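You operate a simulated robot arm through the tools that you are given. There is no shell and no other tool. Be economical: measure what you need, move in short steps, check, and stop when the job is done.

You run a simulated two-armed robot. Do the job below in one go: nothing can be reset, and whatever is moved stays where it is left.

TASK
Take the orange cup and put it on the paper strip at the end of the belt. Put the tall teal box on the bottom shelf of the low black shelves. Take the lid off the green tin and lay it down on the top of the low bench. Take the yellow scraper from the top of the wall bench and leave it on the clear square mould there. Pull the upper warming drawer open. The order is free. Set down upright: tall teal box.

Only the result counts: the job must be done as asked and must still hold three seconds after the hand-in. Knocking over, shifting, dropping, spilling or breaking anything else fails it. A push-on lid holds only when it is set on centred and level and pressed home; a screw cap is set on level and turned clockwise until tight.

THE ROBOT
Two 7-joint arms with fingered hands on one trunk, on a base that drives. Base frame: it is fixed to the floor where the robot stands at the start and does not move with it; the origin is under the middle of the robot, x ahead of it, y to its left, z up. Units: cm, degrees, N and s.
The left shoulder is at the start at [11, 18.5, 106.3], the right one opposite. With the tool pointing down near the work surface each hand reaches from about 10 to 82 cm from the robot's upright axis, wherever it stands, measured 20 degrees to its own side. Places, roughly: bottom shelf of the low black shelves [70, 20, 10]; green tin [-25, -250, 50]; orange cup (6x6x6 cm) [70, 0, 50]; paper strip at the end of the belt [-180, 190, 100]; square mould (28x15x3 cm) [-650, 460, 80]; tall teal box [75, -50, 100]; upper warming drawer [-620, 220, 70]; yellow scraper (11x8x3 cm) [-660, 490, 80]. Payload 4 kg a hand.
The tool frame of a hand sits at the grasp point between the pads (the TCP): z along the fingers, y along the line on which they close. The tips reach 2.6 cm beyond it. The gripper opens to 13.2 cm. The gripper's body begins 7.3 cm behind the TCP. The gripper is a hand of 3 fingers: y runs from the thumb to the fingers, the wrist lies at [0, 0, -22.4] in the tool frame, and closing takes about 1.5 s.
Orientation is told as [roll, pitch, yaw] about the base's x, y, z axes, in that order, counted from this pose: with the fingers straight down and closing along the base's y, the tool's x points along the base's -x, its y along +y and its z along -z.

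THE INTERFACE
- The arms move only by the tool servo_tool. It takes "left_motion", "right_motion" or both (then of equal length, played together; a hand with none holds still); each is one flat list of numbers, 6 for each row, row after row: the shift along the tool's x, y, z in cm, then the turn, a rotation vector about the tool's x, y, z in degrees. In form: [tx, ty, tz, ax, ay, az, tx, ty, tz, ax, ay, az, ...]. A call has 1 to 20 rows; each row is the pose to reach, as a shift and turn from the pose commanded when the call began, along the tool's axes at that moment. "left_gripper" and "right_gripper" are, for a hand that has rows, the gripper command, from -1 (shut) to 1 (fully open), values between in proportion, set as the call begins (left out, the last holds). Each row takes 0.2 s and may step no farther than 5 cm and 8.6 degrees from the row before; otherwise, or with a gripper value out of range, the whole call is refused. Where a pose cannot be reached the arm comes as near as it can. A force on the tool above 40 N (or 10 N above the force at the start of the call, whichever is more), or a blocked arm, ends the call early, and 0.2 s more pass. Each finger travels about 7.2 cm/s and halts on what it meets, pressing with about 29 N; the grip force reading is that of the motor and also rises with nothing between the fingers. The clock runs only during rows and for 0.2 s after the last one: add rows that repeat a pose to give the fingers time. It gives the time, the measured TCP pose, the force on the tool (base axes), the opening and the grip force at its end, in the units of the frame above (readings bear some noise), with the torque about the TCP (base axes, N m) and any sound that the robot's microphone picked up.
- Cameras (640 x 400 px; columns grow to the right, rows downward): "scene" is now at [26.26, -1.17, 127.22]; the picture's right is [-0.17, -0.98, 0.05], its down [-0.66, 0.07, -0.74] and it looks along [0.73, -0.16, -0.67] (base axes); focal length 214 px, centre (320, 200). "left" rides on the left gripper at [-6.2, 0.3, -9.2] in its tool frame; the picture's right is [-0.05, -1.00, 0.00], its down [0.83, -0.04, -0.56] and it looks along [0.55, -0.03, 0.83] (tool axes); focal length 230 px, centre (320, 200). "right" rides on the right gripper at [6.2, 0.3, -9.2] in its tool frame; the picture's right is [-0.05, 1.00, 0.00], its down [-0.83, -0.04, -0.55] and it looks along [-0.55, -0.03, 0.83] (tool axes); focal length 230 px, centre (320, 200). There is no depth. A picture from a camera that has moved, and an enlarged one, comes with that camera's place and axes in the base frame and with its lens. The place of the scene camera against the robot may be out by one fixed shift of up to 1.8 cm in any direction.
- camera(camera): a new picture of that camera. The clock stands still meanwhile.
- move_column(by): slides the trunk up (or, below 0, down) by that many cm; the arms and the scene camera ride with it, the base frame stays. It gives what a move gives, with no picture.
- roll_base(legs): drives the robot by 1 to 6 legs, each [ahead, left, turn to the left] in cm, cm and degrees, along the robot's own axes; the way and the turn of a leg run together, so that a leg with both is an arc; at most 150 cm and 180 degrees a leg. The arms and the cameras ride along, it lands a little off, and it stops where it bumps. It gives what a move gives.
- grasp_type(shape, hand): the hand has 3 fingers and takes this shape, open, in about a second: jaw (thumb against the fingers, like two jaws); tri (thumb and two fingers); tip (a fingertip pinch); poke (one finger out to press); point (the index stretched); flat (the hand flat); cup (the hand cupped); fist (a fist). The gripper value then closes the fingers along that shape, each until it touches; the sizes above hold for jaw. It gives what a move gives, with no picture.
- pan_tilt(pan, tilt): turns the head with the scene camera to pan (to the left, within 86 degrees either way) and tilt (down, from -29 to 69), counted from straight ahead of the robot. It gives what a move gives.
- close_up(camera, box): a new picture of the part [left, top, right, bottom] of that camera's present view, enlarged. The clock stands still meanwhile.
- job_done(): hands the job in; it is judged then, once.

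Work in short steps. Places have to be worked out from the pictures, the camera data and where the tool is seen: move nearer, look again, correct. Check each grasp and each placing, and mend what went wrong. You have 165 turns and 130 pictures in all, those below and enlarged ones among them. Open the grippers and draw the arms clear of the work before you hand the job in, unless the task says otherwise.

The tools are called by a JSON object that holds its "method" and its "body". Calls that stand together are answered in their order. servo_tool: Moves the arms, as the interface text tells. Its arguments: {"type":"object","properties":{"left_motion":{"type":"array"},"left_gripper":{"type":"number"},"right_motion":{"type":"array"},"right_gripper":{"type":"number"}},"required":[]} The other tools are called the same way: move_column (by) slides the trunk up or down; grasp_type (shape, hand) gives the hand a shape; roll_base (legs) drives the base; pan_tilt (pan, tilt) turns the head that bears the scene camera; camera (camera) takes a picture; close_up (camera, box) takes an enlarged picture of a part of a camera's view; job_done () hands the job in.

At the start:

```text
clock: 0.0
left_tcp_pos: [46.47, 15.28, 127.76]
left_tcp_rot: [-0.2, 0.1, 0.0]
left_force: [0.4, 0.4, 0.6]
left_wrist_torque: [0.02, -0.01, -0.01]
left_opening: 13.19
left_finger_force: 0.1
left_shape: jaw
right_tcp_pos: [30.9, -13.61, 123.13]
right_tcp_rot: [0.1, 0.1, 0.0]
right_force: [-0.2, 1.0, 0.4]
right_wrist_torque: [0.03, 0.03, 0.01]
right_opening: 13.19
right_finger_force: 0.0
right_shape: jaw
trunk travel left (down, up): [-11.5, 34.7]
robot x, y, heading: [0.0, 0.14, 0.0]
head pan, tilt: [-10.0, 24.5]
```

scene: 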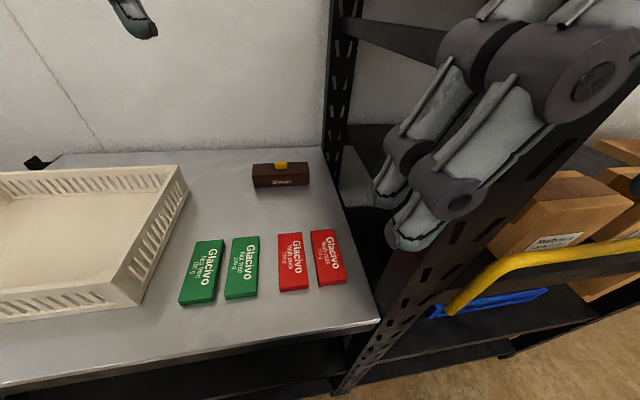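
right: 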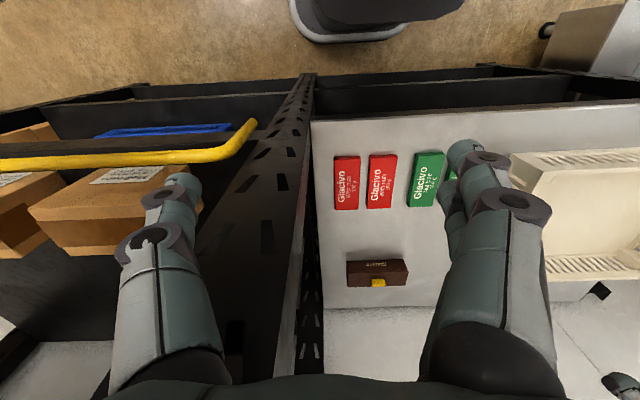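
left: 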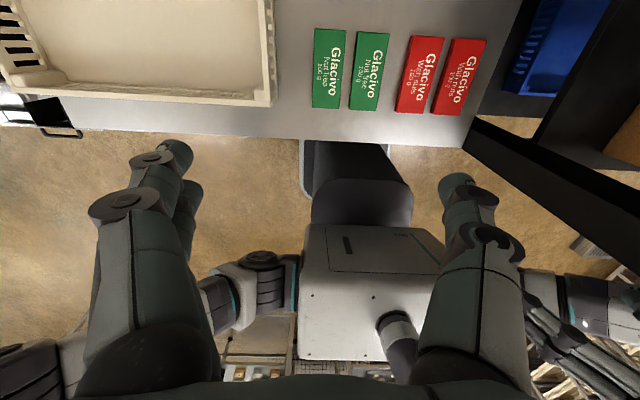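

The table ahead holds chocolate boxes and a crate, and black racks stand to the right. I turn the head to look around for the teal box and the cup.

{"method": "pan_tilt", "body": {"pan": -40, "tilt": 20}}

{"method": "camera", "body": {"camera": "scene"}}

{"method": "pan_tilt", "body": {"pan": 0, "tilt": 60}}

{"method": "camera", "body": {"camera": "scene"}}

```text
clock: 0.9
left_tcp_pos: [46.6, 15.21, 127.81]
left_tcp_rot: [-0.1, 0.1, 0.1]
left_force: [0.0, -0.2, 0.3]
left_wrist_torque: [-0.02, -0.03, -0.01]
left_opening: 13.16
left_finger_force: 0.1
left_shape: jaw
right_tcp_pos: [30.97, -13.66, 123.25]
right_tcp_rot: [0.1, 0.1, -0.1]
right_force: [0.1, 1.0, -0.7]
right_wrist_torque: [0.04, -0.01, -0.01]
right_opening: 13.18
right_finger_force: 0.0
right_shape: jaw
trunk travel left (down, up): [-11.5, 34.7]
robot x, y, heading: [-0.3, 0.12, -0.3]
head pan, tilt: [-40.0, 20.0]
```

```text
126 pictures are left
camera scene: at [24.62, -5.54, 128.5], right [-0.61, -0.77, 0.19], down [-0.53, 0.22, -0.82], along [0.58, -0.6, -0.54], focal length 214 px, centre (320, 200)
```

scene: 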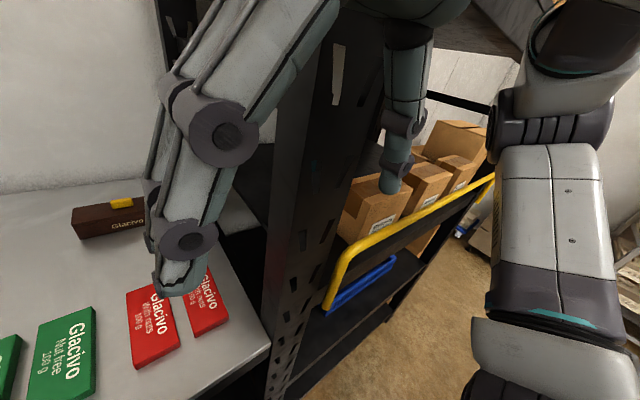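

```text
clock: 2.0
left_tcp_pos: [46.49, 15.27, 127.94]
left_tcp_rot: [-0.2, 0.0, 0.1]
left_force: [0.4, 0.8, -0.1]
left_wrist_torque: [0.01, -0.03, 0.0]
left_opening: 13.18
left_finger_force: 0.1
left_shape: jaw
right_tcp_pos: [30.97, -13.7, 123.17]
right_tcp_rot: [0.1, -0.1, 0.1]
right_force: [-0.7, -0.5, -0.7]
right_wrist_torque: [0.03, 0.0, -0.01]
right_opening: 13.21
right_finger_force: 0.1
right_shape: jaw
trunk travel left (down, up): [-11.5, 34.7]
robot x, y, heading: [-0.22, -0.3, 0.0]
head pan, tilt: [0.0, 60.0]
```

```text
125 pictures are left
camera scene: at [22.43, 0.43, 123.1], right [0.0, -1.0, 0.0], down [-0.98, 0.0, -0.22], along [0.22, 0.0, -0.98], focal length 214 px, centre (320, 200)
```

scene: 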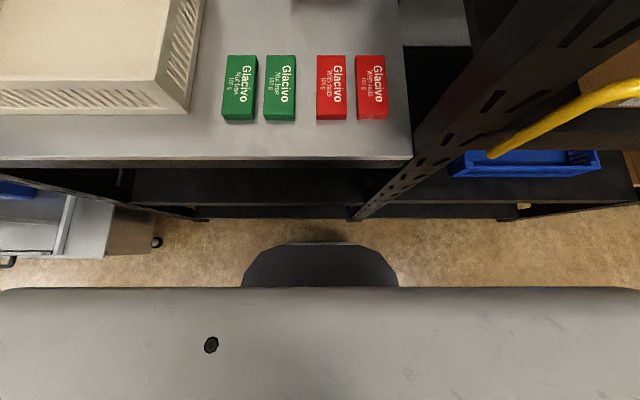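

I'll look to both sides before driving anywhere.

{"method": "pan_tilt", "body": {"pan": -86, "tilt": 15}}

{"method": "camera", "body": {"camera": "scene"}}

{"method": "pan_tilt", "body": {"pan": 86, "tilt": 15}}

{"method": "camera", "body": {"camera": "scene"}}

```text
clock: 3.6
left_tcp_pos: [46.56, 15.18, 127.8]
left_tcp_rot: [-0.1, 0.0, 0.1]
left_force: [0.4, -0.6, -0.2]
left_wrist_torque: [-0.02, -0.03, -0.01]
left_opening: 13.19
left_finger_force: 0.1
left_shape: jaw
right_tcp_pos: [31.05, -13.72, 123.22]
right_tcp_rot: [0.1, 0.0, 0.0]
right_force: [0.3, -0.8, 0.4]
right_wrist_torque: [-0.01, -0.01, 0.0]
right_opening: 13.19
right_finger_force: 0.1
right_shape: jaw
trunk travel left (down, up): [-11.5, 34.7]
robot x, y, heading: [-0.41, 0.14, 0.1]
head pan, tilt: [-85.9, 15.0]
```

```text
124 pictures are left
camera scene: at [18.7, -8.88, 131.23], right [-0.95, -0.07, 0.3], down [-0.31, 0.26, -0.92], along [-0.01, -0.96, -0.27], focal length 214 px, centre (320, 200)
```

scene: 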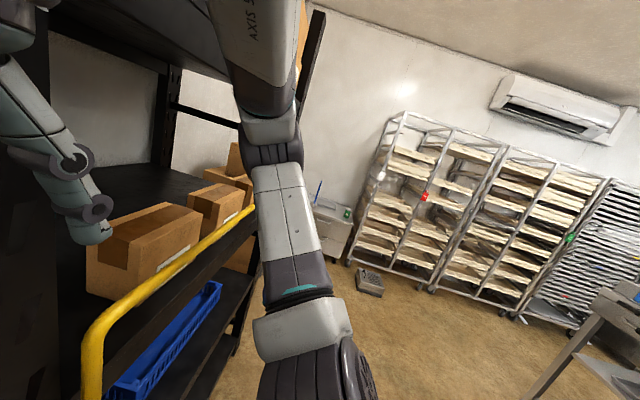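

```text
clock: 6.2
left_tcp_pos: [46.61, 15.18, 127.66]
left_tcp_rot: [-0.1, 0.0, 0.2]
left_force: [0.4, -0.2, 0.0]
left_wrist_torque: [0.02, -0.02, 0.03]
left_opening: 13.18
left_finger_force: 0.1
left_shape: jaw
right_tcp_pos: [30.9, -13.67, 123.18]
right_tcp_rot: [0.1, 0.0, 0.0]
right_force: [-0.1, -0.1, -1.1]
right_wrist_torque: [0.0, 0.02, 0.01]
right_opening: 13.21
right_finger_force: 0.1
right_shape: jaw
trunk travel left (down, up): [-11.5, 34.7]
robot x, y, heading: [-0.04, -0.03, -0.3]
head pan, tilt: [85.9, 15.0]
```

```text
123 pictures are left
camera scene: at [18.7, 9.76, 131.23], right [0.95, -0.07, -0.3], down [-0.31, -0.26, -0.92], along [-0.01, 0.96, -0.27], focal length 214 px, centre (320, 200)
```

scene: 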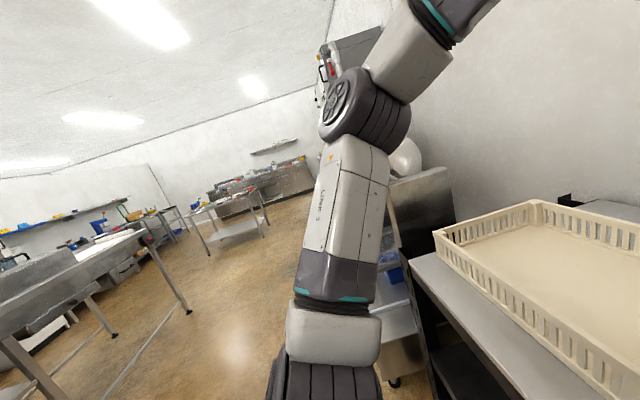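

Behind me the nearest bench seems over 1 m away. I back up 40 cm to get a view of the rack and the lower shelves.

{"method": "roll_base", "body": {"legs": [[-40, 0, 0]]}}

{"method": "pan_tilt", "body": {"pan": -20, "tilt": 30}}

{"method": "camera", "body": {"camera": "scene"}}

{"method": "camera", "body": {"camera": "right"}}

```text
clock: 8.7
left_tcp_pos: [6.54, 15.2, 127.78]
left_tcp_rot: [-0.2, 0.0, -0.1]
left_force: [-0.1, 0.2, 0.0]
left_wrist_torque: [0.05, -0.01, -0.01]
left_opening: 13.22
left_finger_force: 0.0
left_shape: jaw
right_tcp_pos: [-8.93, -13.74, 123.18]
right_tcp_rot: [0.2, 0.1, -0.2]
right_force: [0.5, 0.6, 0.0]
right_wrist_torque: [0.01, 0.0, 0.03]
right_opening: 13.19
right_finger_force: 0.1
right_shape: jaw
trunk travel left (down, up): [-11.5, 34.7]
robot x, y, heading: [-40.12, 0.16, -0.4]
head pan, tilt: [85.9, 15.0]
```

```text
clock: 10.5
left_tcp_pos: [6.52, 15.2, 127.79]
left_tcp_rot: [-0.2, 0.0, -0.1]
left_force: [1.3, -0.3, 0.0]
left_wrist_torque: [0.03, -0.01, -0.01]
left_opening: 13.18
left_finger_force: 0.2
left_shape: jaw
right_tcp_pos: [-9.03, -13.73, 123.32]
right_tcp_rot: [0.1, 0.2, -0.2]
right_force: [-0.3, -0.4, 0.1]
right_wrist_torque: [0.02, 0.02, -0.04]
right_opening: 13.18
right_finger_force: 0.0
right_shape: jaw
trunk travel left (down, up): [-11.5, 34.7]
robot x, y, heading: [-39.93, 0.04, 0.2]
head pan, tilt: [-20.0, 30.0]
```

```text
122 pictures are left
camera scene: at [-14.54, -2.66, 126.56], right [-0.33, -0.94, 0.1], down [-0.71, 0.17, -0.68], along [0.62, -0.3, -0.72], focal length 214 px, centre (320, 200)
```

scene: 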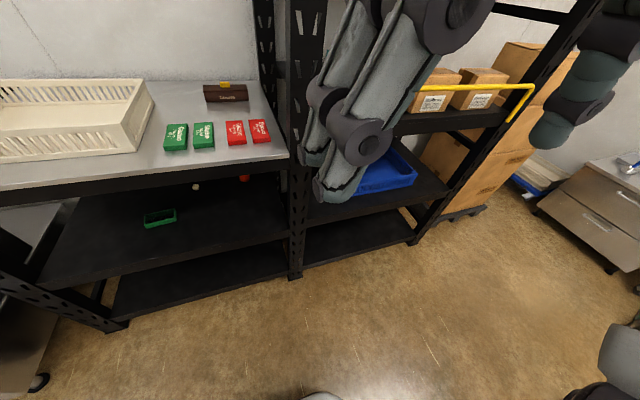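

```text
121 pictures are left
camera right: at [-15.23, -13.37, 132.41], right [0.06, 1.0, 0.0], down [0.83, -0.05, 0.55], along [0.55, -0.03, -0.83], focal length 230 px, centre (320, 200)
```

right: 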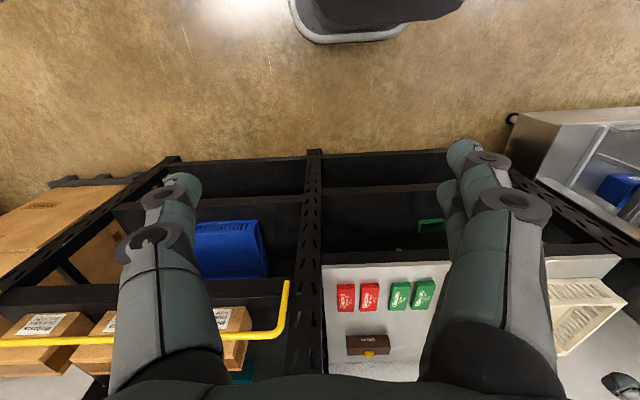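

The cup shows on the middle shelf near (72,-1,52). The teal box peeks out behind the right hand, so I move that hand aside and look again.

{"method": "servo_tool", "body": {"right_motion": [0, -5, 0, 0, 0, 0, 0, -10, 0, 0, 0, 0, 0, -15, 0, 0, 0, 0, 0, -20, 0, 0, 0, 0, 0, -25, 0, 0, 0, 0, 0, -30, 0, 0, 0, 0, 0, -35, 0, 0, 0, 0, 0, -38, 0, 0, 0, 0]}}

{"method": "pan_tilt", "body": {"pan": -20, "tilt": 10}}

{"method": "camera", "body": {"camera": "scene"}}

```text
clock: 12.3
left_tcp_pos: [6.58, 15.16, 127.81]
left_tcp_rot: [0.0, 0.0, -0.1]
left_force: [0.4, 0.1, -0.1]
left_wrist_torque: [0.0, 0.01, 0.01]
left_opening: 13.19
left_finger_force: 0.0
left_shape: jaw
right_tcp_pos: [2.95, -34.54, 112.63]
right_tcp_rot: [0.0, -0.1, -0.1]
right_force: [0.3, -0.4, -0.5]
right_wrist_torque: [-0.02, -0.01, 0.0]
right_opening: 13.18
right_finger_force: 0.1
right_shape: jaw
right hand out of reach, approached as far as the arm can: row 2, 3, 4, 5, 6, 7, 8
trunk travel left (down, up): [-11.5, 34.7]
robot x, y, heading: [-39.96, 0.3, -0.0]
head pan, tilt: [-20.0, 30.0]
```

```text
clock: 13.2
left_tcp_pos: [6.56, 15.08, 127.79]
left_tcp_rot: [0.0, 0.0, 0.0]
left_force: [-0.3, -1.0, -0.2]
left_wrist_torque: [0.0, 0.01, 0.0]
left_opening: 13.19
left_finger_force: 0.1
left_shape: jaw
right_tcp_pos: [2.91, -34.43, 112.77]
right_tcp_rot: [0.1, 0.0, -0.2]
right_force: [0.3, -0.3, -0.3]
right_wrist_torque: [0.01, -0.01, 0.0]
right_opening: 13.18
right_finger_force: 0.0
right_shape: jaw
trunk travel left (down, up): [-11.5, 34.7]
robot x, y, heading: [-40.04, -0.28, -0.4]
head pan, tilt: [-20.0, 10.0]
```

```text
120 pictures are left
camera scene: at [-13.32, -2.78, 129.56], right [-0.33, -0.94, 0.1], down [-0.45, 0.06, -0.89], along [0.83, -0.34, -0.45], focal length 214 px, centre (320, 200)
```

scene: 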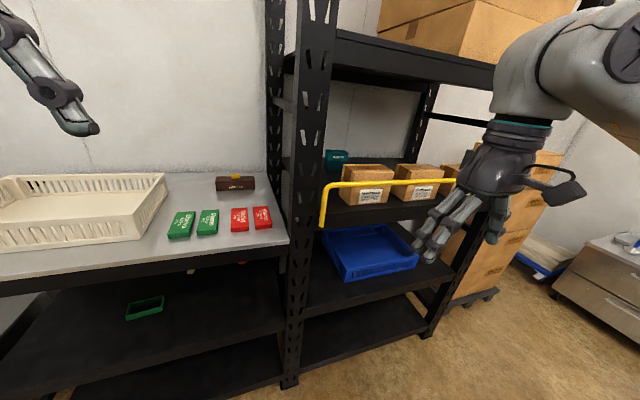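

The teal box stands at the back left of the rack shelf, behind the rail. I enlarge this region.

{"method": "close_up", "body": {"camera": "scene", "box": [260, 0, 500, 240]}}

{"method": "close_up", "body": {"camera": "scene", "box": [300, 120, 420, 220]}}

```text
1.67 times, centred on (380, 120) of scene
camera zoom: at [-13.32, -2.78, 129.56], right [-0.33, -0.94, 0.1], down [-0.45, 0.06, -0.89], along [0.83, -0.34, -0.45], focal length 358 px, centre (220, 333)
```

zoom: 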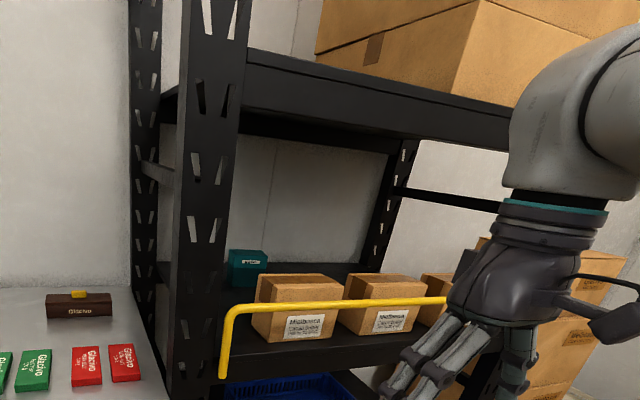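

```text
4.00 times, centred on (360, 170) of scene
camera zoom: at [-13.32, -2.78, 129.56], right [-0.33, -0.94, 0.1], down [-0.45, 0.06, -0.89], along [0.83, -0.34, -0.45], focal length 858 px, centre (160, 320)
```

zoom: 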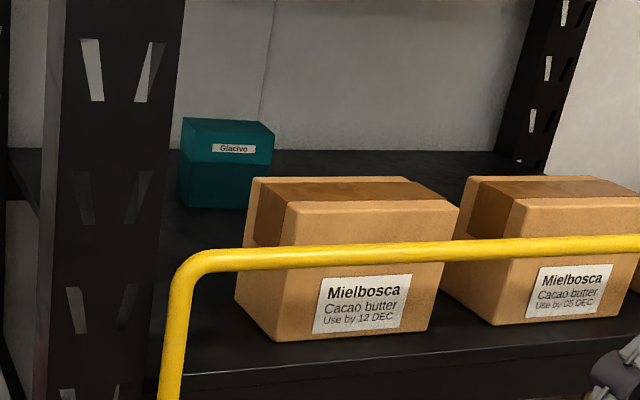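

The teal box is at about (80,-44), behind a rail near z 104, so I'll reach over the rail with the left hand. I shift sideways to stand in front of it and look from there.

{"method": "roll_base", "body": {"legs": [[0, -40, 0]]}}

{"method": "pan_tilt", "body": {"pan": 0, "tilt": 10}}

{"method": "camera", "body": {"camera": "scene"}}

```text
clock: 15.7
left_tcp_pos: [6.55, -25.31, 127.93]
left_tcp_rot: [0.0, 0.0, 0.1]
left_force: [-1.2, 0.7, -0.2]
left_wrist_torque: [0.01, -0.01, 0.0]
left_opening: 13.21
left_finger_force: 0.1
left_shape: jaw
right_tcp_pos: [3.03, -74.93, 112.67]
right_tcp_rot: [0.1, 0.0, 0.1]
right_force: [-0.8, -0.4, -0.3]
right_wrist_torque: [0.0, -0.01, 0.0]
right_opening: 13.18
right_finger_force: 0.1
right_shape: jaw
trunk travel left (down, up): [-11.5, 34.7]
robot x, y, heading: [-39.83, -40.29, 0.0]
head pan, tilt: [-20.0, 10.0]
```

```text
clock: 16.5
left_tcp_pos: [6.55, -25.17, 127.76]
left_tcp_rot: [0.0, 0.0, 0.1]
left_force: [-0.2, -0.1, -0.2]
left_wrist_torque: [-0.05, 0.03, 0.01]
left_opening: 13.19
left_finger_force: 0.2
left_shape: jaw
right_tcp_pos: [2.74, -74.8, 112.7]
right_tcp_rot: [0.1, 0.0, 0.0]
right_force: [-0.6, -0.1, -0.4]
right_wrist_torque: [-0.03, -0.01, 0.03]
right_opening: 13.17
right_finger_force: 0.1
right_shape: jaw
trunk travel left (down, up): [-11.5, 34.7]
robot x, y, heading: [-40.03, -40.43, -0.3]
head pan, tilt: [0.0, 10.0]
```

```text
117 pictures are left
camera scene: at [-12.85, -40.01, 129.41], right [0.0, -1.0, 0.0], down [-0.46, 0.0, -0.89], along [0.89, 0.0, -0.46], focal length 214 px, centre (320, 200)
```

scene: 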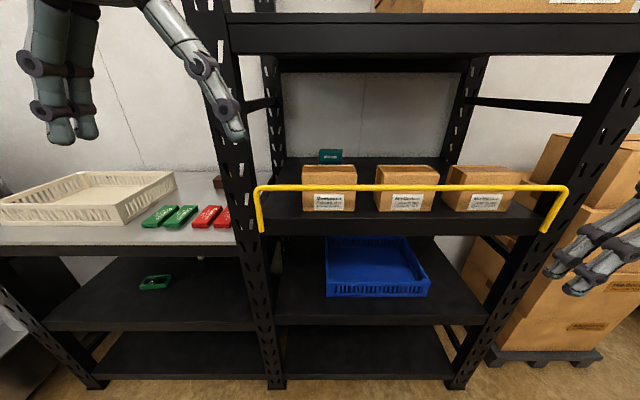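

{"method": "close_up", "body": {"camera": "scene", "box": [280, 130, 400, 230]}}

```text
4.00 times, centred on (340, 180) of scene
camera zoom: at [-12.85, -40.01, 129.41], right [0.0, -1.0, 0.0], down [-0.46, 0.0, -0.89], along [0.89, 0.0, -0.46], focal length 858 px, centre (240, 280)
```

zoom: 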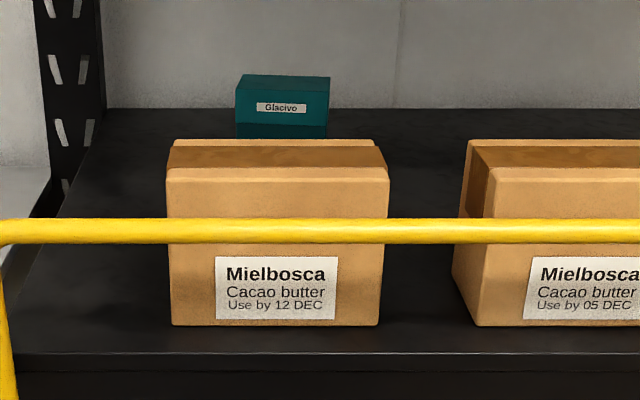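

The teal box is at roughly x 72–79, y -49 to -39.5, z 98–107.5. I'll enter over the brown box (top z 110) and under the next shelf (z 135). First I raise the trunk, pitch the left hand forward and pull the right hand back.

{"method": "move_column", "body": {"by": 16}}

{"method": "servo_tool", "body": {"left_motion": [0, 0, 3, 0, -8, 0, 0, 0, 6, 0, -16, 0, 0, 0, 9, 0, -24, 0, 0, 0, 11, 0, -32, 0, 0, 0, 13, 0, -40, 0, 0, 0, 13, 0, -40, 0], "right_motion": [4, 0, 0, 0, 0, 0, 8, 0, 0, 0, 0, 0, 12, 0, 0, 0, 0, 0, 14, 0, 0, 0, 0, 0, 14, 0, 0, 0, 0, 0, 14, 0, 0, 0, 0, 0]}}

{"method": "roll_base", "body": {"legs": [[0, -17.5, 0]]}}

{"method": "camera", "body": {"camera": "left"}}

{"method": "camera", "body": {"camera": "scene"}}

```text
clock: 18.4
left_tcp_pos: [6.46, -25.23, 143.64]
left_tcp_rot: [-0.2, 0.1, 0.1]
left_force: [-0.3, -0.3, 0.4]
left_wrist_torque: [0.02, -0.01, -0.02]
left_opening: 13.21
left_finger_force: 0.0
left_shape: jaw
right_tcp_pos: [3.05, -74.77, 128.63]
right_tcp_rot: [0.1, 0.1, 0.0]
right_force: [-0.2, 0.3, -0.6]
right_wrist_torque: [0.01, 0.0, 0.0]
right_opening: 13.18
right_finger_force: 0.0
right_shape: jaw
trunk travel left (down, up): [-27.5, 18.7]
robot x, y, heading: [-40.23, -40.52, 0.2]
head pan, tilt: [0.0, 10.0]
```

```text
clock: 19.8
left_tcp_pos: [6.46, -25.2, 130.9]
left_tcp_rot: [-0.2, -40.0, 0.2]
left_force: [-1.5, -0.6, -0.2]
left_wrist_torque: [-0.04, 0.01, 0.01]
left_opening: 13.19
left_finger_force: 0.1
left_shape: jaw
right_tcp_pos: [-10.31, -73.71, 128.41]
right_tcp_rot: [0.3, 0.0, -0.1]
right_force: [0.4, 0.8, 0.0]
right_wrist_torque: [0.01, 0.03, -0.01]
right_opening: 13.18
right_finger_force: 0.1
right_shape: jaw
right hand out of reach, approached as far as the arm can: row 3, 4, 5, 6
trunk travel left (down, up): [-27.5, 18.7]
robot x, y, heading: [-39.91, -40.49, -0.1]
head pan, tilt: [0.0, 10.0]
```

```text
clock: 21.3
left_tcp_pos: [6.54, -43.12, 130.82]
left_tcp_rot: [-0.1, -39.9, 0.3]
left_force: [0.1, -0.2, 0.1]
left_wrist_torque: [-0.03, -0.01, -0.05]
left_opening: 13.2
left_finger_force: 0.1
left_shape: jaw
right_tcp_pos: [-10.16, -91.69, 128.35]
right_tcp_rot: [0.0, 0.0, 0.0]
right_force: [0.3, -0.2, 0.0]
right_wrist_torque: [-0.01, 0.02, -0.03]
right_opening: 13.18
right_finger_force: 0.0
right_shape: jaw
trunk travel left (down, up): [-27.5, 18.7]
robot x, y, heading: [-40.04, -58.66, 0.1]
head pan, tilt: [0.0, 10.0]
```

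```text
115 pictures are left
camera left: at [5.32, -42.8, 141.82], right [0.04, -1.0, 0.04], down [-0.99, -0.05, -0.11], along [0.11, -0.03, -0.99], focal length 230 px, centre (320, 200)
```

left: 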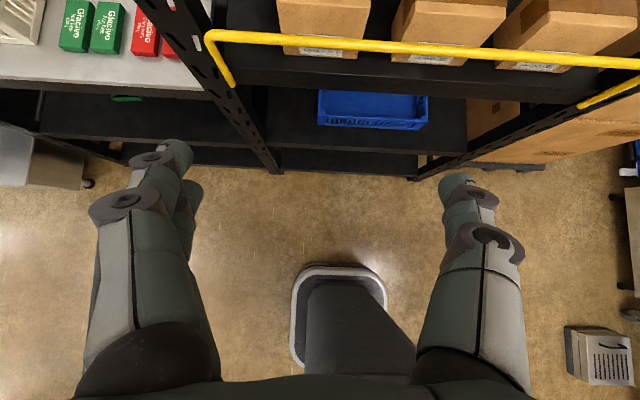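

```text
114 pictures are left
camera scene: at [-25.12, -57.86, 150.33], right [0.0, -1.0, 0.0], down [-0.26, 0.0, -0.96], along [0.96, 0.0, -0.26], focal length 214 px, centre (320, 200)
```

scene: 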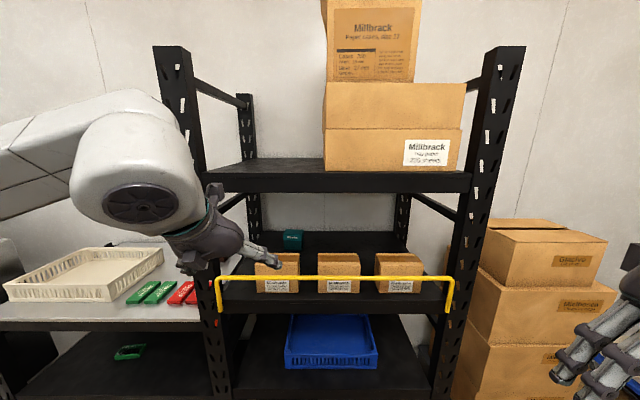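

The elbow sits wide, so I'll go in nearly straight-armed. First I flatten the hand to 30° below horizontal and lower it to z≈116, outside the rack.

{"method": "servo_tool", "body": {"left_motion": [2.4, 0, 2.9, 0, -7, 0, 4.8, 0, 5.7, 0, -14, 0, 7.2, 0, 8.6, 0, -20, 0, 9.6, 0, 11.5, 0, -20, 0, 8.1, 0, 12.8, 0, -20, 0, 6.6, 0, 14.1, 0, -20, 0, 5.1, 0, 15.4, 0, -20, 0, 3.6, 0, 16.7, 0, -20, 0, 2.1, 0, 18, 0, -20, 0, 0.6, 0, 19.3, 0, -20, 0]}}

{"method": "pan_tilt", "body": {"pan": 10, "tilt": 25}}

{"method": "camera", "body": {"camera": "scene"}}

```text
clock: 23.5
left_tcp_pos: [18.52, -43.25, 115.61]
left_tcp_rot: [-0.2, -60.1, 0.5]
left_force: [-0.4, 0.3, -0.8]
left_wrist_torque: [0.0, 0.03, -0.02]
left_opening: 13.16
left_finger_force: 0.0
left_shape: jaw
right_tcp_pos: [-10.11, -91.56, 128.33]
right_tcp_rot: [0.1, -0.1, 0.0]
right_force: [0.9, 0.0, 0.0]
right_wrist_torque: [0.0, 0.01, -0.01]
right_opening: 13.2
right_finger_force: 0.1
right_shape: jaw
trunk travel left (down, up): [-27.5, 18.7]
robot x, y, heading: [-40.03, -58.71, -0.0]
head pan, tilt: [0.0, 10.0]
```

```text
clock: 24.2
left_tcp_pos: [18.4, -43.31, 115.73]
left_tcp_rot: [-0.2, -60.0, 0.3]
left_force: [0.1, 0.4, -0.4]
left_wrist_torque: [-0.03, 0.01, 0.0]
left_opening: 13.17
left_finger_force: 0.0
left_shape: jaw
right_tcp_pos: [-10.26, -91.74, 128.34]
right_tcp_rot: [0.1, 0.0, 0.1]
right_force: [0.1, 0.4, -0.3]
right_wrist_torque: [-0.01, 0.03, 0.02]
right_opening: 13.19
right_finger_force: 0.0
right_shape: jaw
trunk travel left (down, up): [-27.5, 18.7]
robot x, y, heading: [-39.8, -58.35, -0.2]
head pan, tilt: [10.0, 25.0]
```

```text
113 pictures are left
camera scene: at [-25.59, -56.49, 147.93], right [0.17, -0.98, -0.02], down [-0.5, -0.07, -0.87], along [0.85, 0.16, -0.5], focal length 214 px, centre (320, 200)
```

scene: 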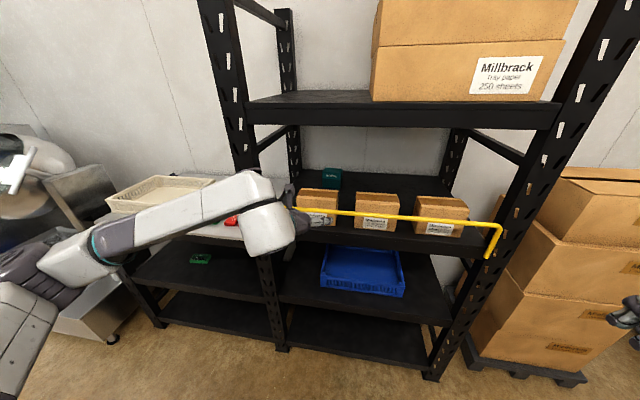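

The forearm comes in from the left, so I extend 25 cm forward at this height and check the arm's shape.

{"method": "servo_tool", "body": {"left_motion": [-2, 0, 3.46, 0, 0, 0, -4, 0, 6.93, 0, 0, 0, -6, 0, 10.4, 0, 0, 0, -8, 0, 13.9, 0, 0, 0, -10, 0, 17.3, 0, 0, 0, -12, 0, 20.8, 0, 0, 0]}}

{"method": "camera", "body": {"camera": "scene"}}

{"method": "camera", "body": {"camera": "left"}}

```text
clock: 25.6
left_tcp_pos: [42.67, -43.11, 115.6]
left_tcp_rot: [0.0, -59.9, 0.3]
left_force: [0.4, 0.0, -0.6]
left_wrist_torque: [-0.02, 0.0, 0.0]
left_opening: 13.22
left_finger_force: 0.1
left_shape: jaw
right_tcp_pos: [-10.14, -91.71, 128.35]
right_tcp_rot: [0.1, 0.0, 0.1]
right_force: [-0.4, 0.0, -0.4]
right_wrist_torque: [0.03, 0.0, -0.01]
right_opening: 13.2
right_finger_force: 0.0
right_shape: jaw
trunk travel left (down, up): [-27.5, 18.7]
robot x, y, heading: [-40.14, -58.46, 0.2]
head pan, tilt: [10.0, 25.0]
```

```text
112 pictures are left
camera scene: at [-25.45, -56.57, 147.9], right [0.17, -0.98, -0.02], down [-0.5, -0.07, -0.86], along [0.85, 0.16, -0.5], focal length 214 px, centre (320, 200)
```

scene: 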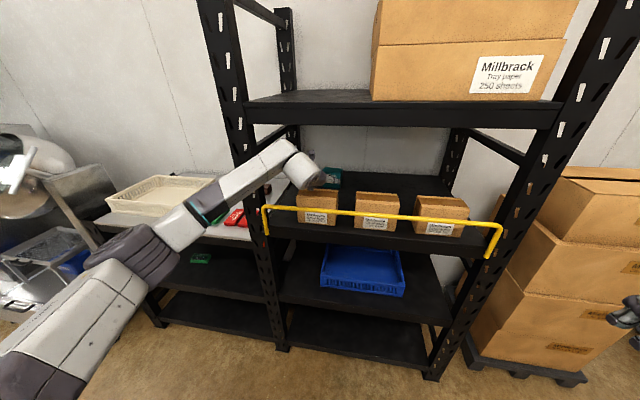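

```text
111 pictures are left
camera left: at [37.8, -42.98, 125.5], right [0.03, -1.0, 0.05], down [-0.9, -0.05, -0.44], along [0.44, -0.03, -0.9], focal length 230 px, centre (320, 200)
```

left: 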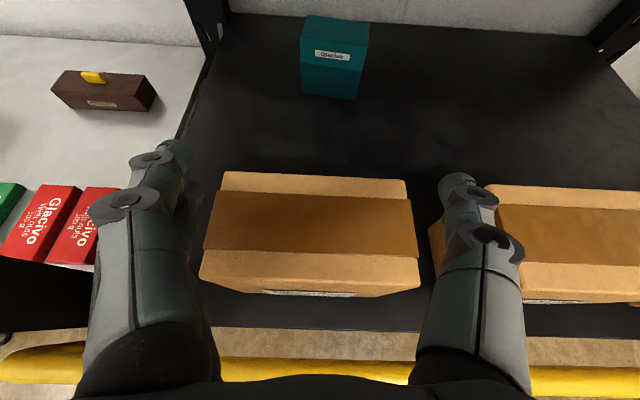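

{"method": "close_up", "body": {"camera": "left", "box": [270, 0, 398, 110]}}

```text
3.64 times, centred on (334, 55) of left
camera zoom: at [37.8, -42.98, 125.5], right [0.03, -1.0, 0.05], down [-0.9, -0.05, -0.44], along [0.44, -0.03, -0.9], focal length 837 px, centre (269, 727)
```

zoom: 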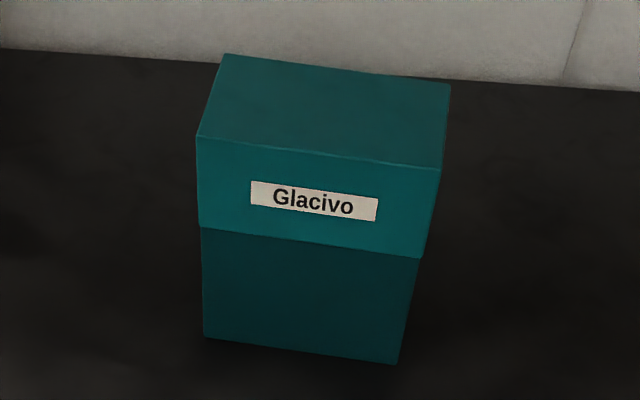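

The box front is at x≈71, y -40 to -49.4, turned about -6°, with a lid seam near z 103, so I'll grip the body at z≈101. I extend further at this height and add the yaw.

{"method": "servo_tool", "body": {"left_motion": [-2, -0.4, 3.46, 1, 0, 0.6, -4, -0.8, 6.93, 2, 0, 1.2, -6, -1.2, 10.4, 3, 0, 1.8, -7.5, -1.6, 13, 4.3, 0, 2.5, -7.5, -1.6, 13, 4.3, 0, 2.5]}}

{"method": "camera", "body": {"camera": "scene"}}

```text
clock: 26.8
left_tcp_pos: [54.05, -45.2, 115.18]
left_tcp_rot: [-0.1, -60.0, -4.8]
left_force: [0.7, -0.2, 0.3]
left_wrist_torque: [-0.01, -0.03, -0.01]
left_opening: 13.18
left_finger_force: 0.0
left_shape: jaw
left hand out of reach, approached as far as the arm can: row 3, 4, 5
right_tcp_pos: [-10.17, -91.62, 128.27]
right_tcp_rot: [0.2, 0.0, 0.0]
right_force: [-0.7, -0.3, 1.2]
right_wrist_torque: [-0.02, 0.02, 0.02]
right_opening: 13.2
right_finger_force: 0.0
right_shape: jaw
trunk travel left (down, up): [-27.5, 18.7]
robot x, y, heading: [-39.82, -58.4, 0.4]
head pan, tilt: [10.0, 25.0]
```

```text
109 pictures are left
camera scene: at [-25.55, -56.39, 147.91], right [0.17, -0.98, -0.02], down [-0.5, -0.07, -0.86], along [0.85, 0.16, -0.5], focal length 214 px, centre (320, 200)
```

scene: 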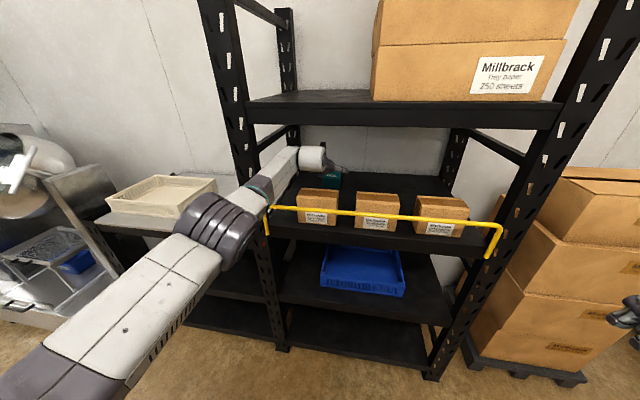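

The arm's reach ends here (about 65 cm shoulder to wrist) and it lies clear of the post. I drive 22 cm forward with the hand above everything at z 115.

{"method": "roll_base", "body": {"legs": [[11, 0, 0], [11, 0, 0]]}}

{"method": "camera", "body": {"camera": "left"}}

{"method": "camera", "body": {"camera": "scene"}}

```text
clock: 28.8
left_tcp_pos: [76.12, -44.56, 115.28]
left_tcp_rot: [-0.1, -60.0, -4.3]
left_force: [0.7, 0.3, -0.3]
left_wrist_torque: [0.0, 0.0, 0.0]
left_opening: 13.19
left_finger_force: 0.0
left_shape: jaw
right_tcp_pos: [12.12, -91.4, 128.39]
right_tcp_rot: [0.1, 0.0, 0.4]
right_force: [0.2, 0.5, 0.3]
right_wrist_torque: [0.01, 0.02, 0.01]
right_opening: 13.18
right_finger_force: 0.1
right_shape: jaw
trunk travel left (down, up): [-27.5, 18.7]
robot x, y, heading: [-17.5, -58.47, 0.6]
head pan, tilt: [10.0, 25.0]
```

```text
108 pictures are left
camera left: at [71.25, -43.96, 125.16], right [-0.05, -1.0, 0.05], down [-0.9, 0.03, -0.44], along [0.44, -0.06, -0.9], focal length 230 px, centre (320, 200)
```

left: 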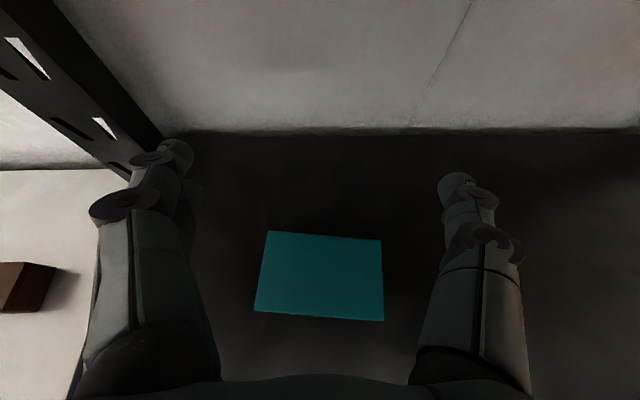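

```text
107 pictures are left
camera scene: at [-3.46, -56.32, 147.92], right [0.18, -0.98, -0.02], down [-0.5, -0.08, -0.86], along [0.85, 0.16, -0.5], focal length 214 px, centre (320, 200)
```

scene: 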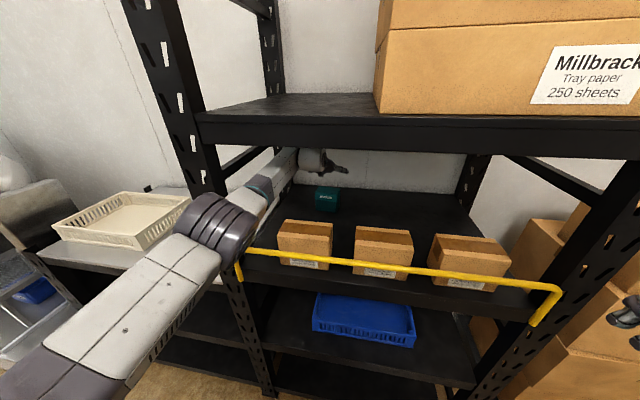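

The top-face corners give the centre (74.0,-45.1), 9.1 by 5.9 cm, turned -6.5°. I go to a pre-grasp pose, pitched 45° and just in front of and above the box, with the fingers straddling it.

{"method": "servo_tool", "body": {"left_motion": [2.8, -0.3, -1, 0.5, 4, 0.3, 5.6, -0.6, -2, 1, 8, 0.6, 8.4, -0.9, -3, 1.5, 12, 0.9, 11.1, -1.25, -4, 1.9, 15, 1.1, 11.1, -1.25, -4, 1.9, 15, 1.1]}}

{"method": "camera", "body": {"camera": "left"}}

{"method": "camera", "body": {"camera": "scene"}}

```text
clock: 30.0
left_tcp_pos: [67.09, -45.11, 107.59]
left_tcp_rot: [-0.4, -45.0, -6.2]
left_force: [0.9, 0.2, -0.8]
left_wrist_torque: [0.01, 0.0, 0.0]
left_opening: 13.19
left_finger_force: 0.0
left_shape: jaw
right_tcp_pos: [12.12, -91.48, 128.28]
right_tcp_rot: [0.0, 0.0, 0.4]
right_force: [-0.4, -0.7, -0.3]
right_wrist_torque: [0.03, 0.02, 0.02]
right_opening: 13.2
right_finger_force: 0.1
right_shape: jaw
trunk travel left (down, up): [-27.5, 18.7]
robot x, y, heading: [-17.91, -58.52, 0.6]
head pan, tilt: [10.0, 25.0]
```

```text
106 pictures are left
camera left: at [64.97, -44.53, 118.4], right [-0.08, -1.0, 0.04], down [-0.98, 0.07, -0.19], along [0.19, -0.06, -0.98], focal length 230 px, centre (320, 200)
```

left: 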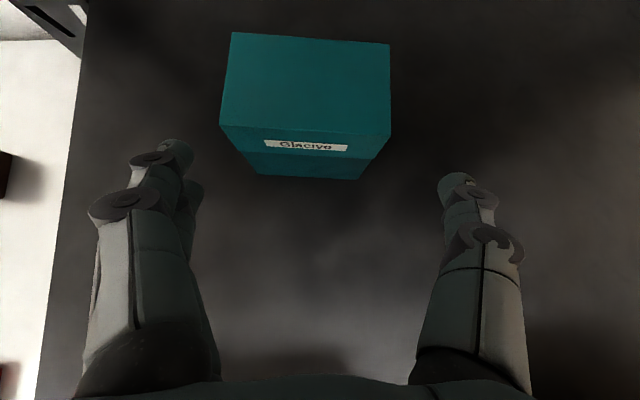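

```text
105 pictures are left
camera scene: at [-3.44, -56.38, 147.91], right [0.18, -0.98, -0.02], down [-0.5, -0.08, -0.86], along [0.85, 0.16, -0.5], focal length 214 px, centre (320, 200)
```

scene: 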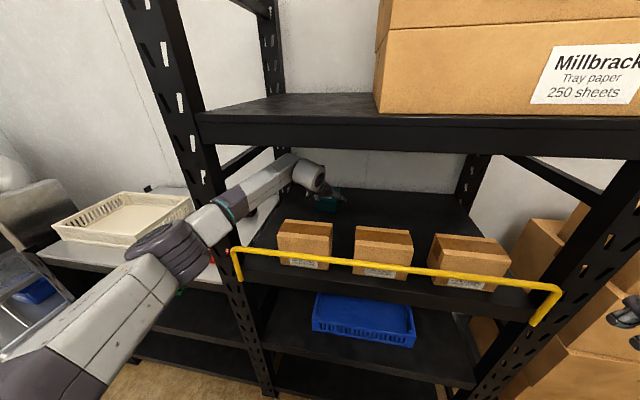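

The box matches the estimate (front x 71.6, z 98–107). I advance along the fingers by 8.6 cm with a 0.8 cm lateral correction, then close.

{"method": "servo_tool", "body": {"left_motion": [0, 0.4, 3, 0, 0, 0, 0, 0.8, 6, 0, 0, 0, 0, 0.8, 8.6, 0, 0, 0, 0, 0.8, 8.6, 0, 0, 0]}}

{"method": "camera", "body": {"camera": "left"}}

```text
clock: 31.0
left_tcp_pos: [71.71, -45.61, 101.2]
left_tcp_rot: [-0.5, -45.1, -6.3]
left_force: [0.5, 0.0, 0.5]
left_wrist_torque: [0.02, -0.01, -0.01]
left_opening: 13.19
left_finger_force: 0.0
left_shape: jaw
left hand out of reach, approached as far as the arm can: row 3, 4
right_tcp_pos: [12.04, -91.28, 128.35]
right_tcp_rot: [0.0, 0.0, 0.4]
right_force: [-0.7, 0.0, 0.4]
right_wrist_torque: [-0.03, 0.03, 0.02]
right_opening: 13.17
right_finger_force: 0.0
right_shape: jaw
trunk travel left (down, up): [-27.5, 18.7]
robot x, y, heading: [-18.14, -58.72, 0.6]
head pan, tilt: [10.0, 25.0]
```

```text
104 pictures are left
camera left: at [69.68, -45.09, 112.09], right [-0.08, -1.0, 0.04], down [-0.98, 0.07, -0.2], along [0.19, -0.06, -0.98], focal length 230 px, centre (320, 200)
```

left: 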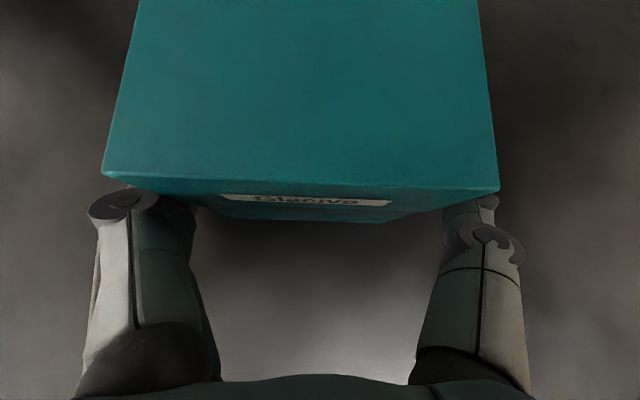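

Two centimetres short, so I roll the base 2 cm forward.

{"method": "roll_base", "body": {"legs": [[2, 0, 0]]}}

{"method": "camera", "body": {"camera": "left"}}

```text
clock: 31.8
left_tcp_pos: [73.38, -45.78, 101.56]
left_tcp_rot: [-0.5, -45.1, -6.2]
left_force: [-1.9, -0.4, 0.5]
left_wrist_torque: [-0.03, 0.01, 0.01]
left_opening: 13.19
left_finger_force: 0.0
left_shape: jaw
right_tcp_pos: [13.53, -91.41, 128.41]
right_tcp_rot: [0.1, -0.4, 0.4]
right_force: [-0.3, -0.6, 0.2]
right_wrist_torque: [-0.01, -0.03, -0.01]
right_opening: 13.21
right_finger_force: 0.2
right_shape: jaw
trunk travel left (down, up): [-27.5, 18.7]
robot x, y, heading: [-15.98, -58.21, 0.4]
head pan, tilt: [10.0, 25.0]
```

```text
103 pictures are left
camera left: at [71.24, -45.15, 112.4], right [-0.08, -1.0, 0.04], down [-0.98, 0.07, -0.2], along [0.19, -0.06, -0.98], focal length 230 px, centre (320, 200)
```

left: 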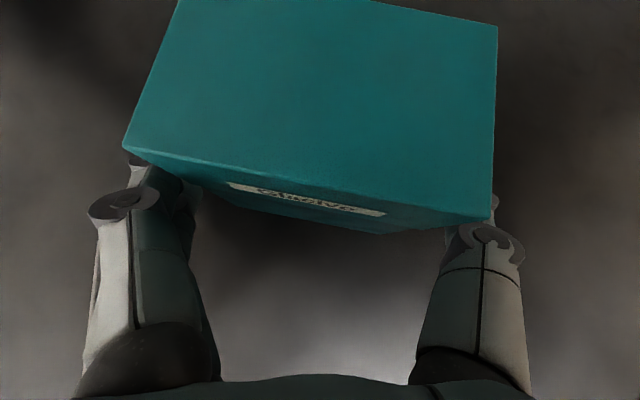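

The left finger brushed the box and turned it clockwise by about 11°. I shift the hand 1 cm left and yaw it to match the box before closing.

{"method": "servo_tool", "body": {"left_motion": [0, 1, -0.5, 0, 0, 0, 0, 1.1, -0.5, 2.8, 0, 2.8, 0, 1.1, -0.3, 5.6, 0, 5.6, 0, 1.1, 0, 5.6, 0, 5.6]}}

{"method": "camera", "body": {"camera": "left"}}

```text
clock: 32.8
left_tcp_pos: [73.67, -44.71, 101.48]
left_tcp_rot: [-0.5, -45.1, -14.2]
left_force: [-0.1, 0.7, 0.1]
left_wrist_torque: [-0.01, 0.06, -0.02]
left_opening: 13.21
left_finger_force: 0.1
left_shape: jaw
right_tcp_pos: [14.01, -91.44, 128.36]
right_tcp_rot: [0.1, 0.0, 0.3]
right_force: [-0.3, 0.8, -0.1]
right_wrist_torque: [0.04, 0.01, 0.01]
right_opening: 13.16
right_finger_force: 0.0
right_shape: jaw
trunk travel left (down, up): [-27.5, 18.7]
robot x, y, heading: [-16.32, -57.98, 0.6]
head pan, tilt: [10.0, 25.0]
```

```text
102 pictures are left
camera left: at [71.7, -43.85, 112.25], right [-0.22, -0.98, 0.04], down [-0.96, 0.2, -0.2], along [0.18, -0.08, -0.98], focal length 230 px, centre (320, 200)
```

left: 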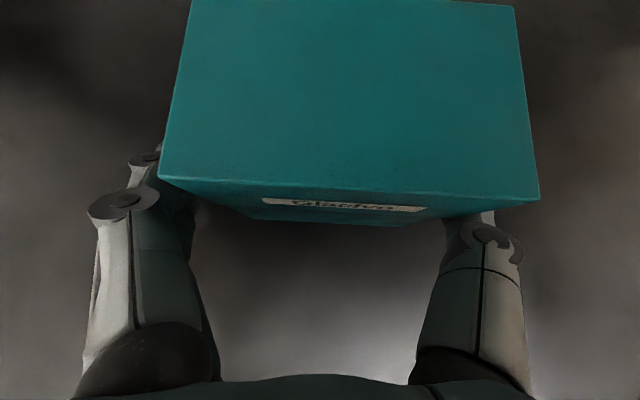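

Now well aligned. I shift 0.6 cm back to the right and roll 1.5 cm more forward for a deeper bite, then close.

{"method": "servo_tool", "body": {"left_motion": [0, -0.7, 0, 0, 0, 0, 0, -0.7, 0, 0, 0, 0]}}

{"method": "roll_base", "body": {"legs": [[1.5, 0, 0]]}}

{"method": "camera", "body": {"camera": "left"}}

```text
clock: 33.4
left_tcp_pos: [73.52, -45.33, 101.22]
left_tcp_rot: [-0.4, -45.1, -14.2]
left_force: [-1.0, 0.4, -0.2]
left_wrist_torque: [0.02, 0.01, 0.01]
left_opening: 13.17
left_finger_force: 0.0
left_shape: jaw
right_tcp_pos: [14.0, -91.43, 128.32]
right_tcp_rot: [0.1, -0.1, 0.4]
right_force: [-0.2, 0.8, -0.2]
right_wrist_torque: [0.01, 0.01, -0.03]
right_opening: 13.2
right_finger_force: 0.0
right_shape: jaw
trunk travel left (down, up): [-27.5, 18.7]
robot x, y, heading: [-16.2, -58.31, 0.3]
head pan, tilt: [10.0, 25.0]
```

```text
clock: 34.2
left_tcp_pos: [74.63, -45.22, 101.48]
left_tcp_rot: [-0.3, -45.3, -14.2]
left_force: [-0.4, -0.3, -0.1]
left_wrist_torque: [0.0, 0.01, 0.0]
left_opening: 13.18
left_finger_force: 0.0
left_shape: jaw
right_tcp_pos: [15.18, -91.41, 128.47]
right_tcp_rot: [0.2, -0.3, 0.5]
right_force: [0.0, 0.4, -0.7]
right_wrist_torque: [0.01, -0.04, 0.02]
right_opening: 13.17
right_finger_force: 0.0
right_shape: jaw
trunk travel left (down, up): [-27.5, 18.7]
robot x, y, heading: [-14.72, -58.77, 0.4]
head pan, tilt: [10.0, 25.0]
```

```text
101 pictures are left
camera left: at [72.74, -44.44, 112.38], right [-0.21, -0.98, 0.04], down [-0.96, 0.2, -0.2], along [0.18, -0.08, -0.98], focal length 230 px, centre (320, 200)
```

left: 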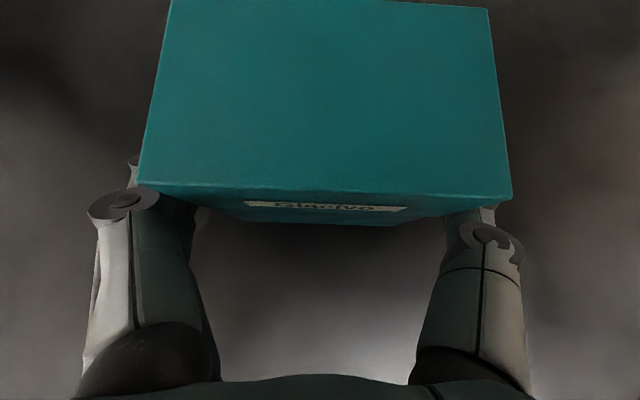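

The box is centred between the fingers, and the front lid corners already touch the finger roots. I close here and see how the grip seats.

{"method": "servo_tool", "body": {"left_motion": [0, 0, 0, 0, 0, 0, 0, 0, 0, 0, 0, 0, 0, 0, 0, 0, 0, 0, 0, 0, 0, 0, 0, 0, 0, 0, 0, 0, 0, 0, 0, 0, 0, 0, 0, 0], "left_gripper": -1}}

{"method": "camera", "body": {"camera": "left"}}

```text
clock: 35.6
left_tcp_pos: [74.95, -45.32, 101.27]
left_tcp_rot: [-0.5, -44.9, -14.3]
left_force: [0.3, 0.6, 0.2]
left_wrist_torque: [0.01, -0.03, 0.0]
left_opening: 9.16
left_finger_force: 29.5
left_shape: jaw
right_tcp_pos: [15.49, -91.52, 128.26]
right_tcp_rot: [0.1, -0.2, 0.3]
right_force: [0.0, -0.3, 0.8]
right_wrist_torque: [-0.02, 0.02, 0.01]
right_opening: 13.17
right_finger_force: 0.2
right_shape: jaw
trunk travel left (down, up): [-27.5, 18.7]
robot x, y, heading: [-14.48, -58.34, 0.5]
head pan, tilt: [10.0, 25.0]
```

```text
100 pictures are left
camera left: at [73.05, -44.44, 112.08], right [-0.21, -0.98, 0.04], down [-0.96, 0.2, -0.2], along [0.18, -0.08, -0.98], focal length 230 px, centre (320, 200)
```

left: 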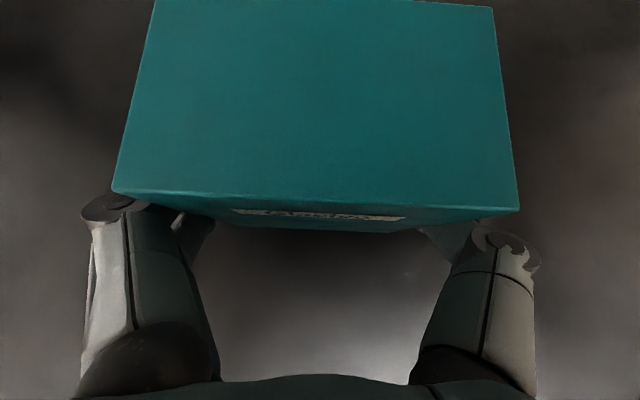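

Gripped at 9.16 cm with 29 N. I lift 4 cm and check that the box holds.

{"method": "servo_tool", "body": {"left_motion": [-1.4, 0, -1.4, 0, 0, 0, -2.8, 0, -2.8, 0, 0, 0, -2.8, 0, -2.8, 0, 0, 0]}}

{"method": "camera", "body": {"camera": "left"}}

```text
clock: 36.4
left_tcp_pos: [74.82, -45.15, 105.39]
left_tcp_rot: [-0.5, -45.1, -14.2]
left_force: [-0.4, -0.5, -0.8]
left_wrist_torque: [-0.01, -0.01, 0.01]
left_opening: 9.17
left_finger_force: 28.8
left_shape: jaw
right_tcp_pos: [15.55, -91.39, 128.34]
right_tcp_rot: [0.1, 0.0, 0.4]
right_force: [0.0, 0.2, 0.7]
right_wrist_torque: [0.01, 0.01, 0.03]
right_opening: 13.19
right_finger_force: 0.1
right_shape: jaw
trunk travel left (down, up): [-27.5, 18.7]
robot x, y, heading: [-14.51, -58.34, 0.6]
head pan, tilt: [10.0, 25.0]
```

```text
99 pictures are left
camera left: at [72.97, -44.31, 116.23], right [-0.21, -0.98, 0.04], down [-0.96, 0.2, -0.19], along [0.18, -0.08, -0.98], focal length 230 px, centre (320, 200)
```

left: 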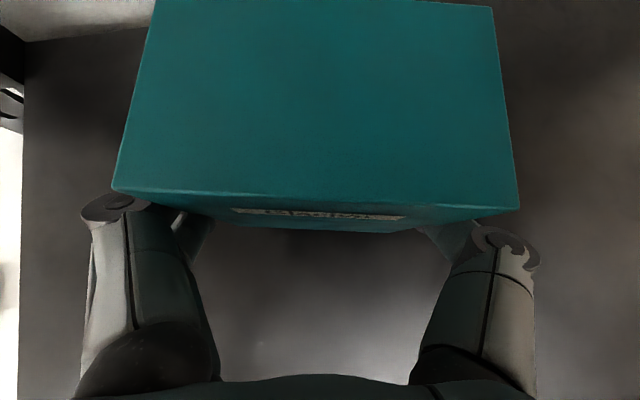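

It holds firmly. I raise to z 117 while flattening the hand by 25°, so that the box clears the brown carton and the wrist stays under the upper shelf.

{"method": "servo_tool", "body": {"left_motion": [-1.7, 0, -1.7, 0, -5, 0, -3.4, 0, -3.4, 0, -10, 0, -5.1, 0, -5.1, 0, -15, 0, -6.8, 0, -6.8, 0, -20, 0, -8.3, 0, -8.3, 0, -25, 0, -8.3, 0, -8.3, 0, -25, 0]}}

{"method": "camera", "body": {"camera": "scene"}}

{"method": "camera", "body": {"camera": "left"}}

```text
clock: 38.0
left_tcp_pos: [74.23, -49.59, 116.97]
left_tcp_rot: [-0.1, -69.9, -16.8]
left_force: [-1.4, -0.7, -1.3]
left_wrist_torque: [0.0, 0.02, 0.01]
left_opening: 9.17
left_finger_force: 29.8
left_shape: jaw
right_tcp_pos: [14.61, -92.5, 128.44]
right_tcp_rot: [0.4, -0.4, -0.1]
right_force: [-0.4, 0.6, 0.3]
right_wrist_torque: [-0.03, -0.04, -0.01]
right_opening: 13.2
right_finger_force: 0.1
right_shape: jaw
trunk travel left (down, up): [-27.5, 18.7]
robot x, y, heading: [-14.99, -58.77, -0.2]
head pan, tilt: [10.0, 25.0]
stopped in row 6 (left hand): the arm was blocked; the commanded pose is now the measured one
```

```text
98 pictures are left
camera scene: at [-0.58, -57.41, 148.09], right [0.17, -0.99, -0.02], down [-0.49, -0.07, -0.87], along [0.85, 0.16, -0.5], focal length 214 px, centre (320, 200)
```

scene: 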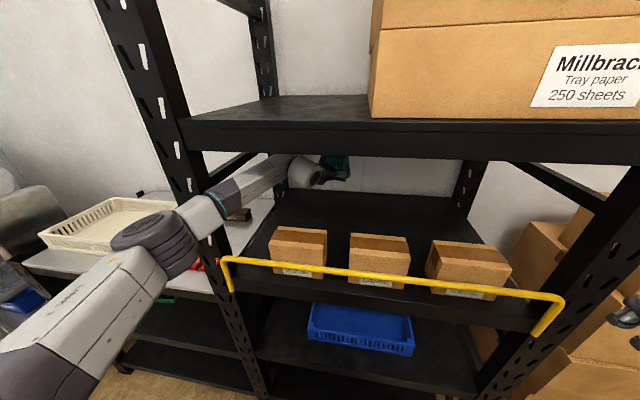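

```text
97 pictures are left
camera left: at [68.17, -47.36, 125.8], right [-0.27, -0.96, 0.05], down [-0.79, 0.19, -0.59], along [0.56, -0.2, -0.81], focal length 230 px, centre (320, 200)
```

left: 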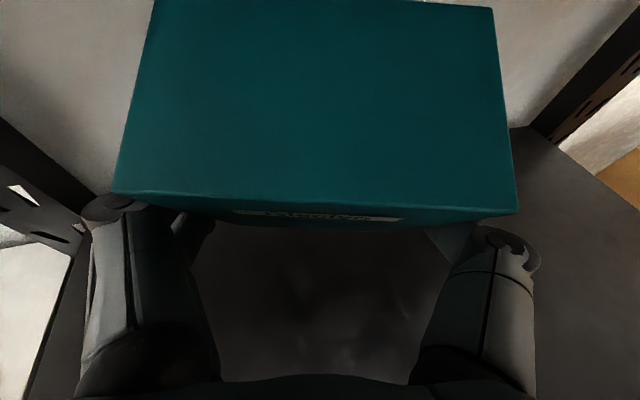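

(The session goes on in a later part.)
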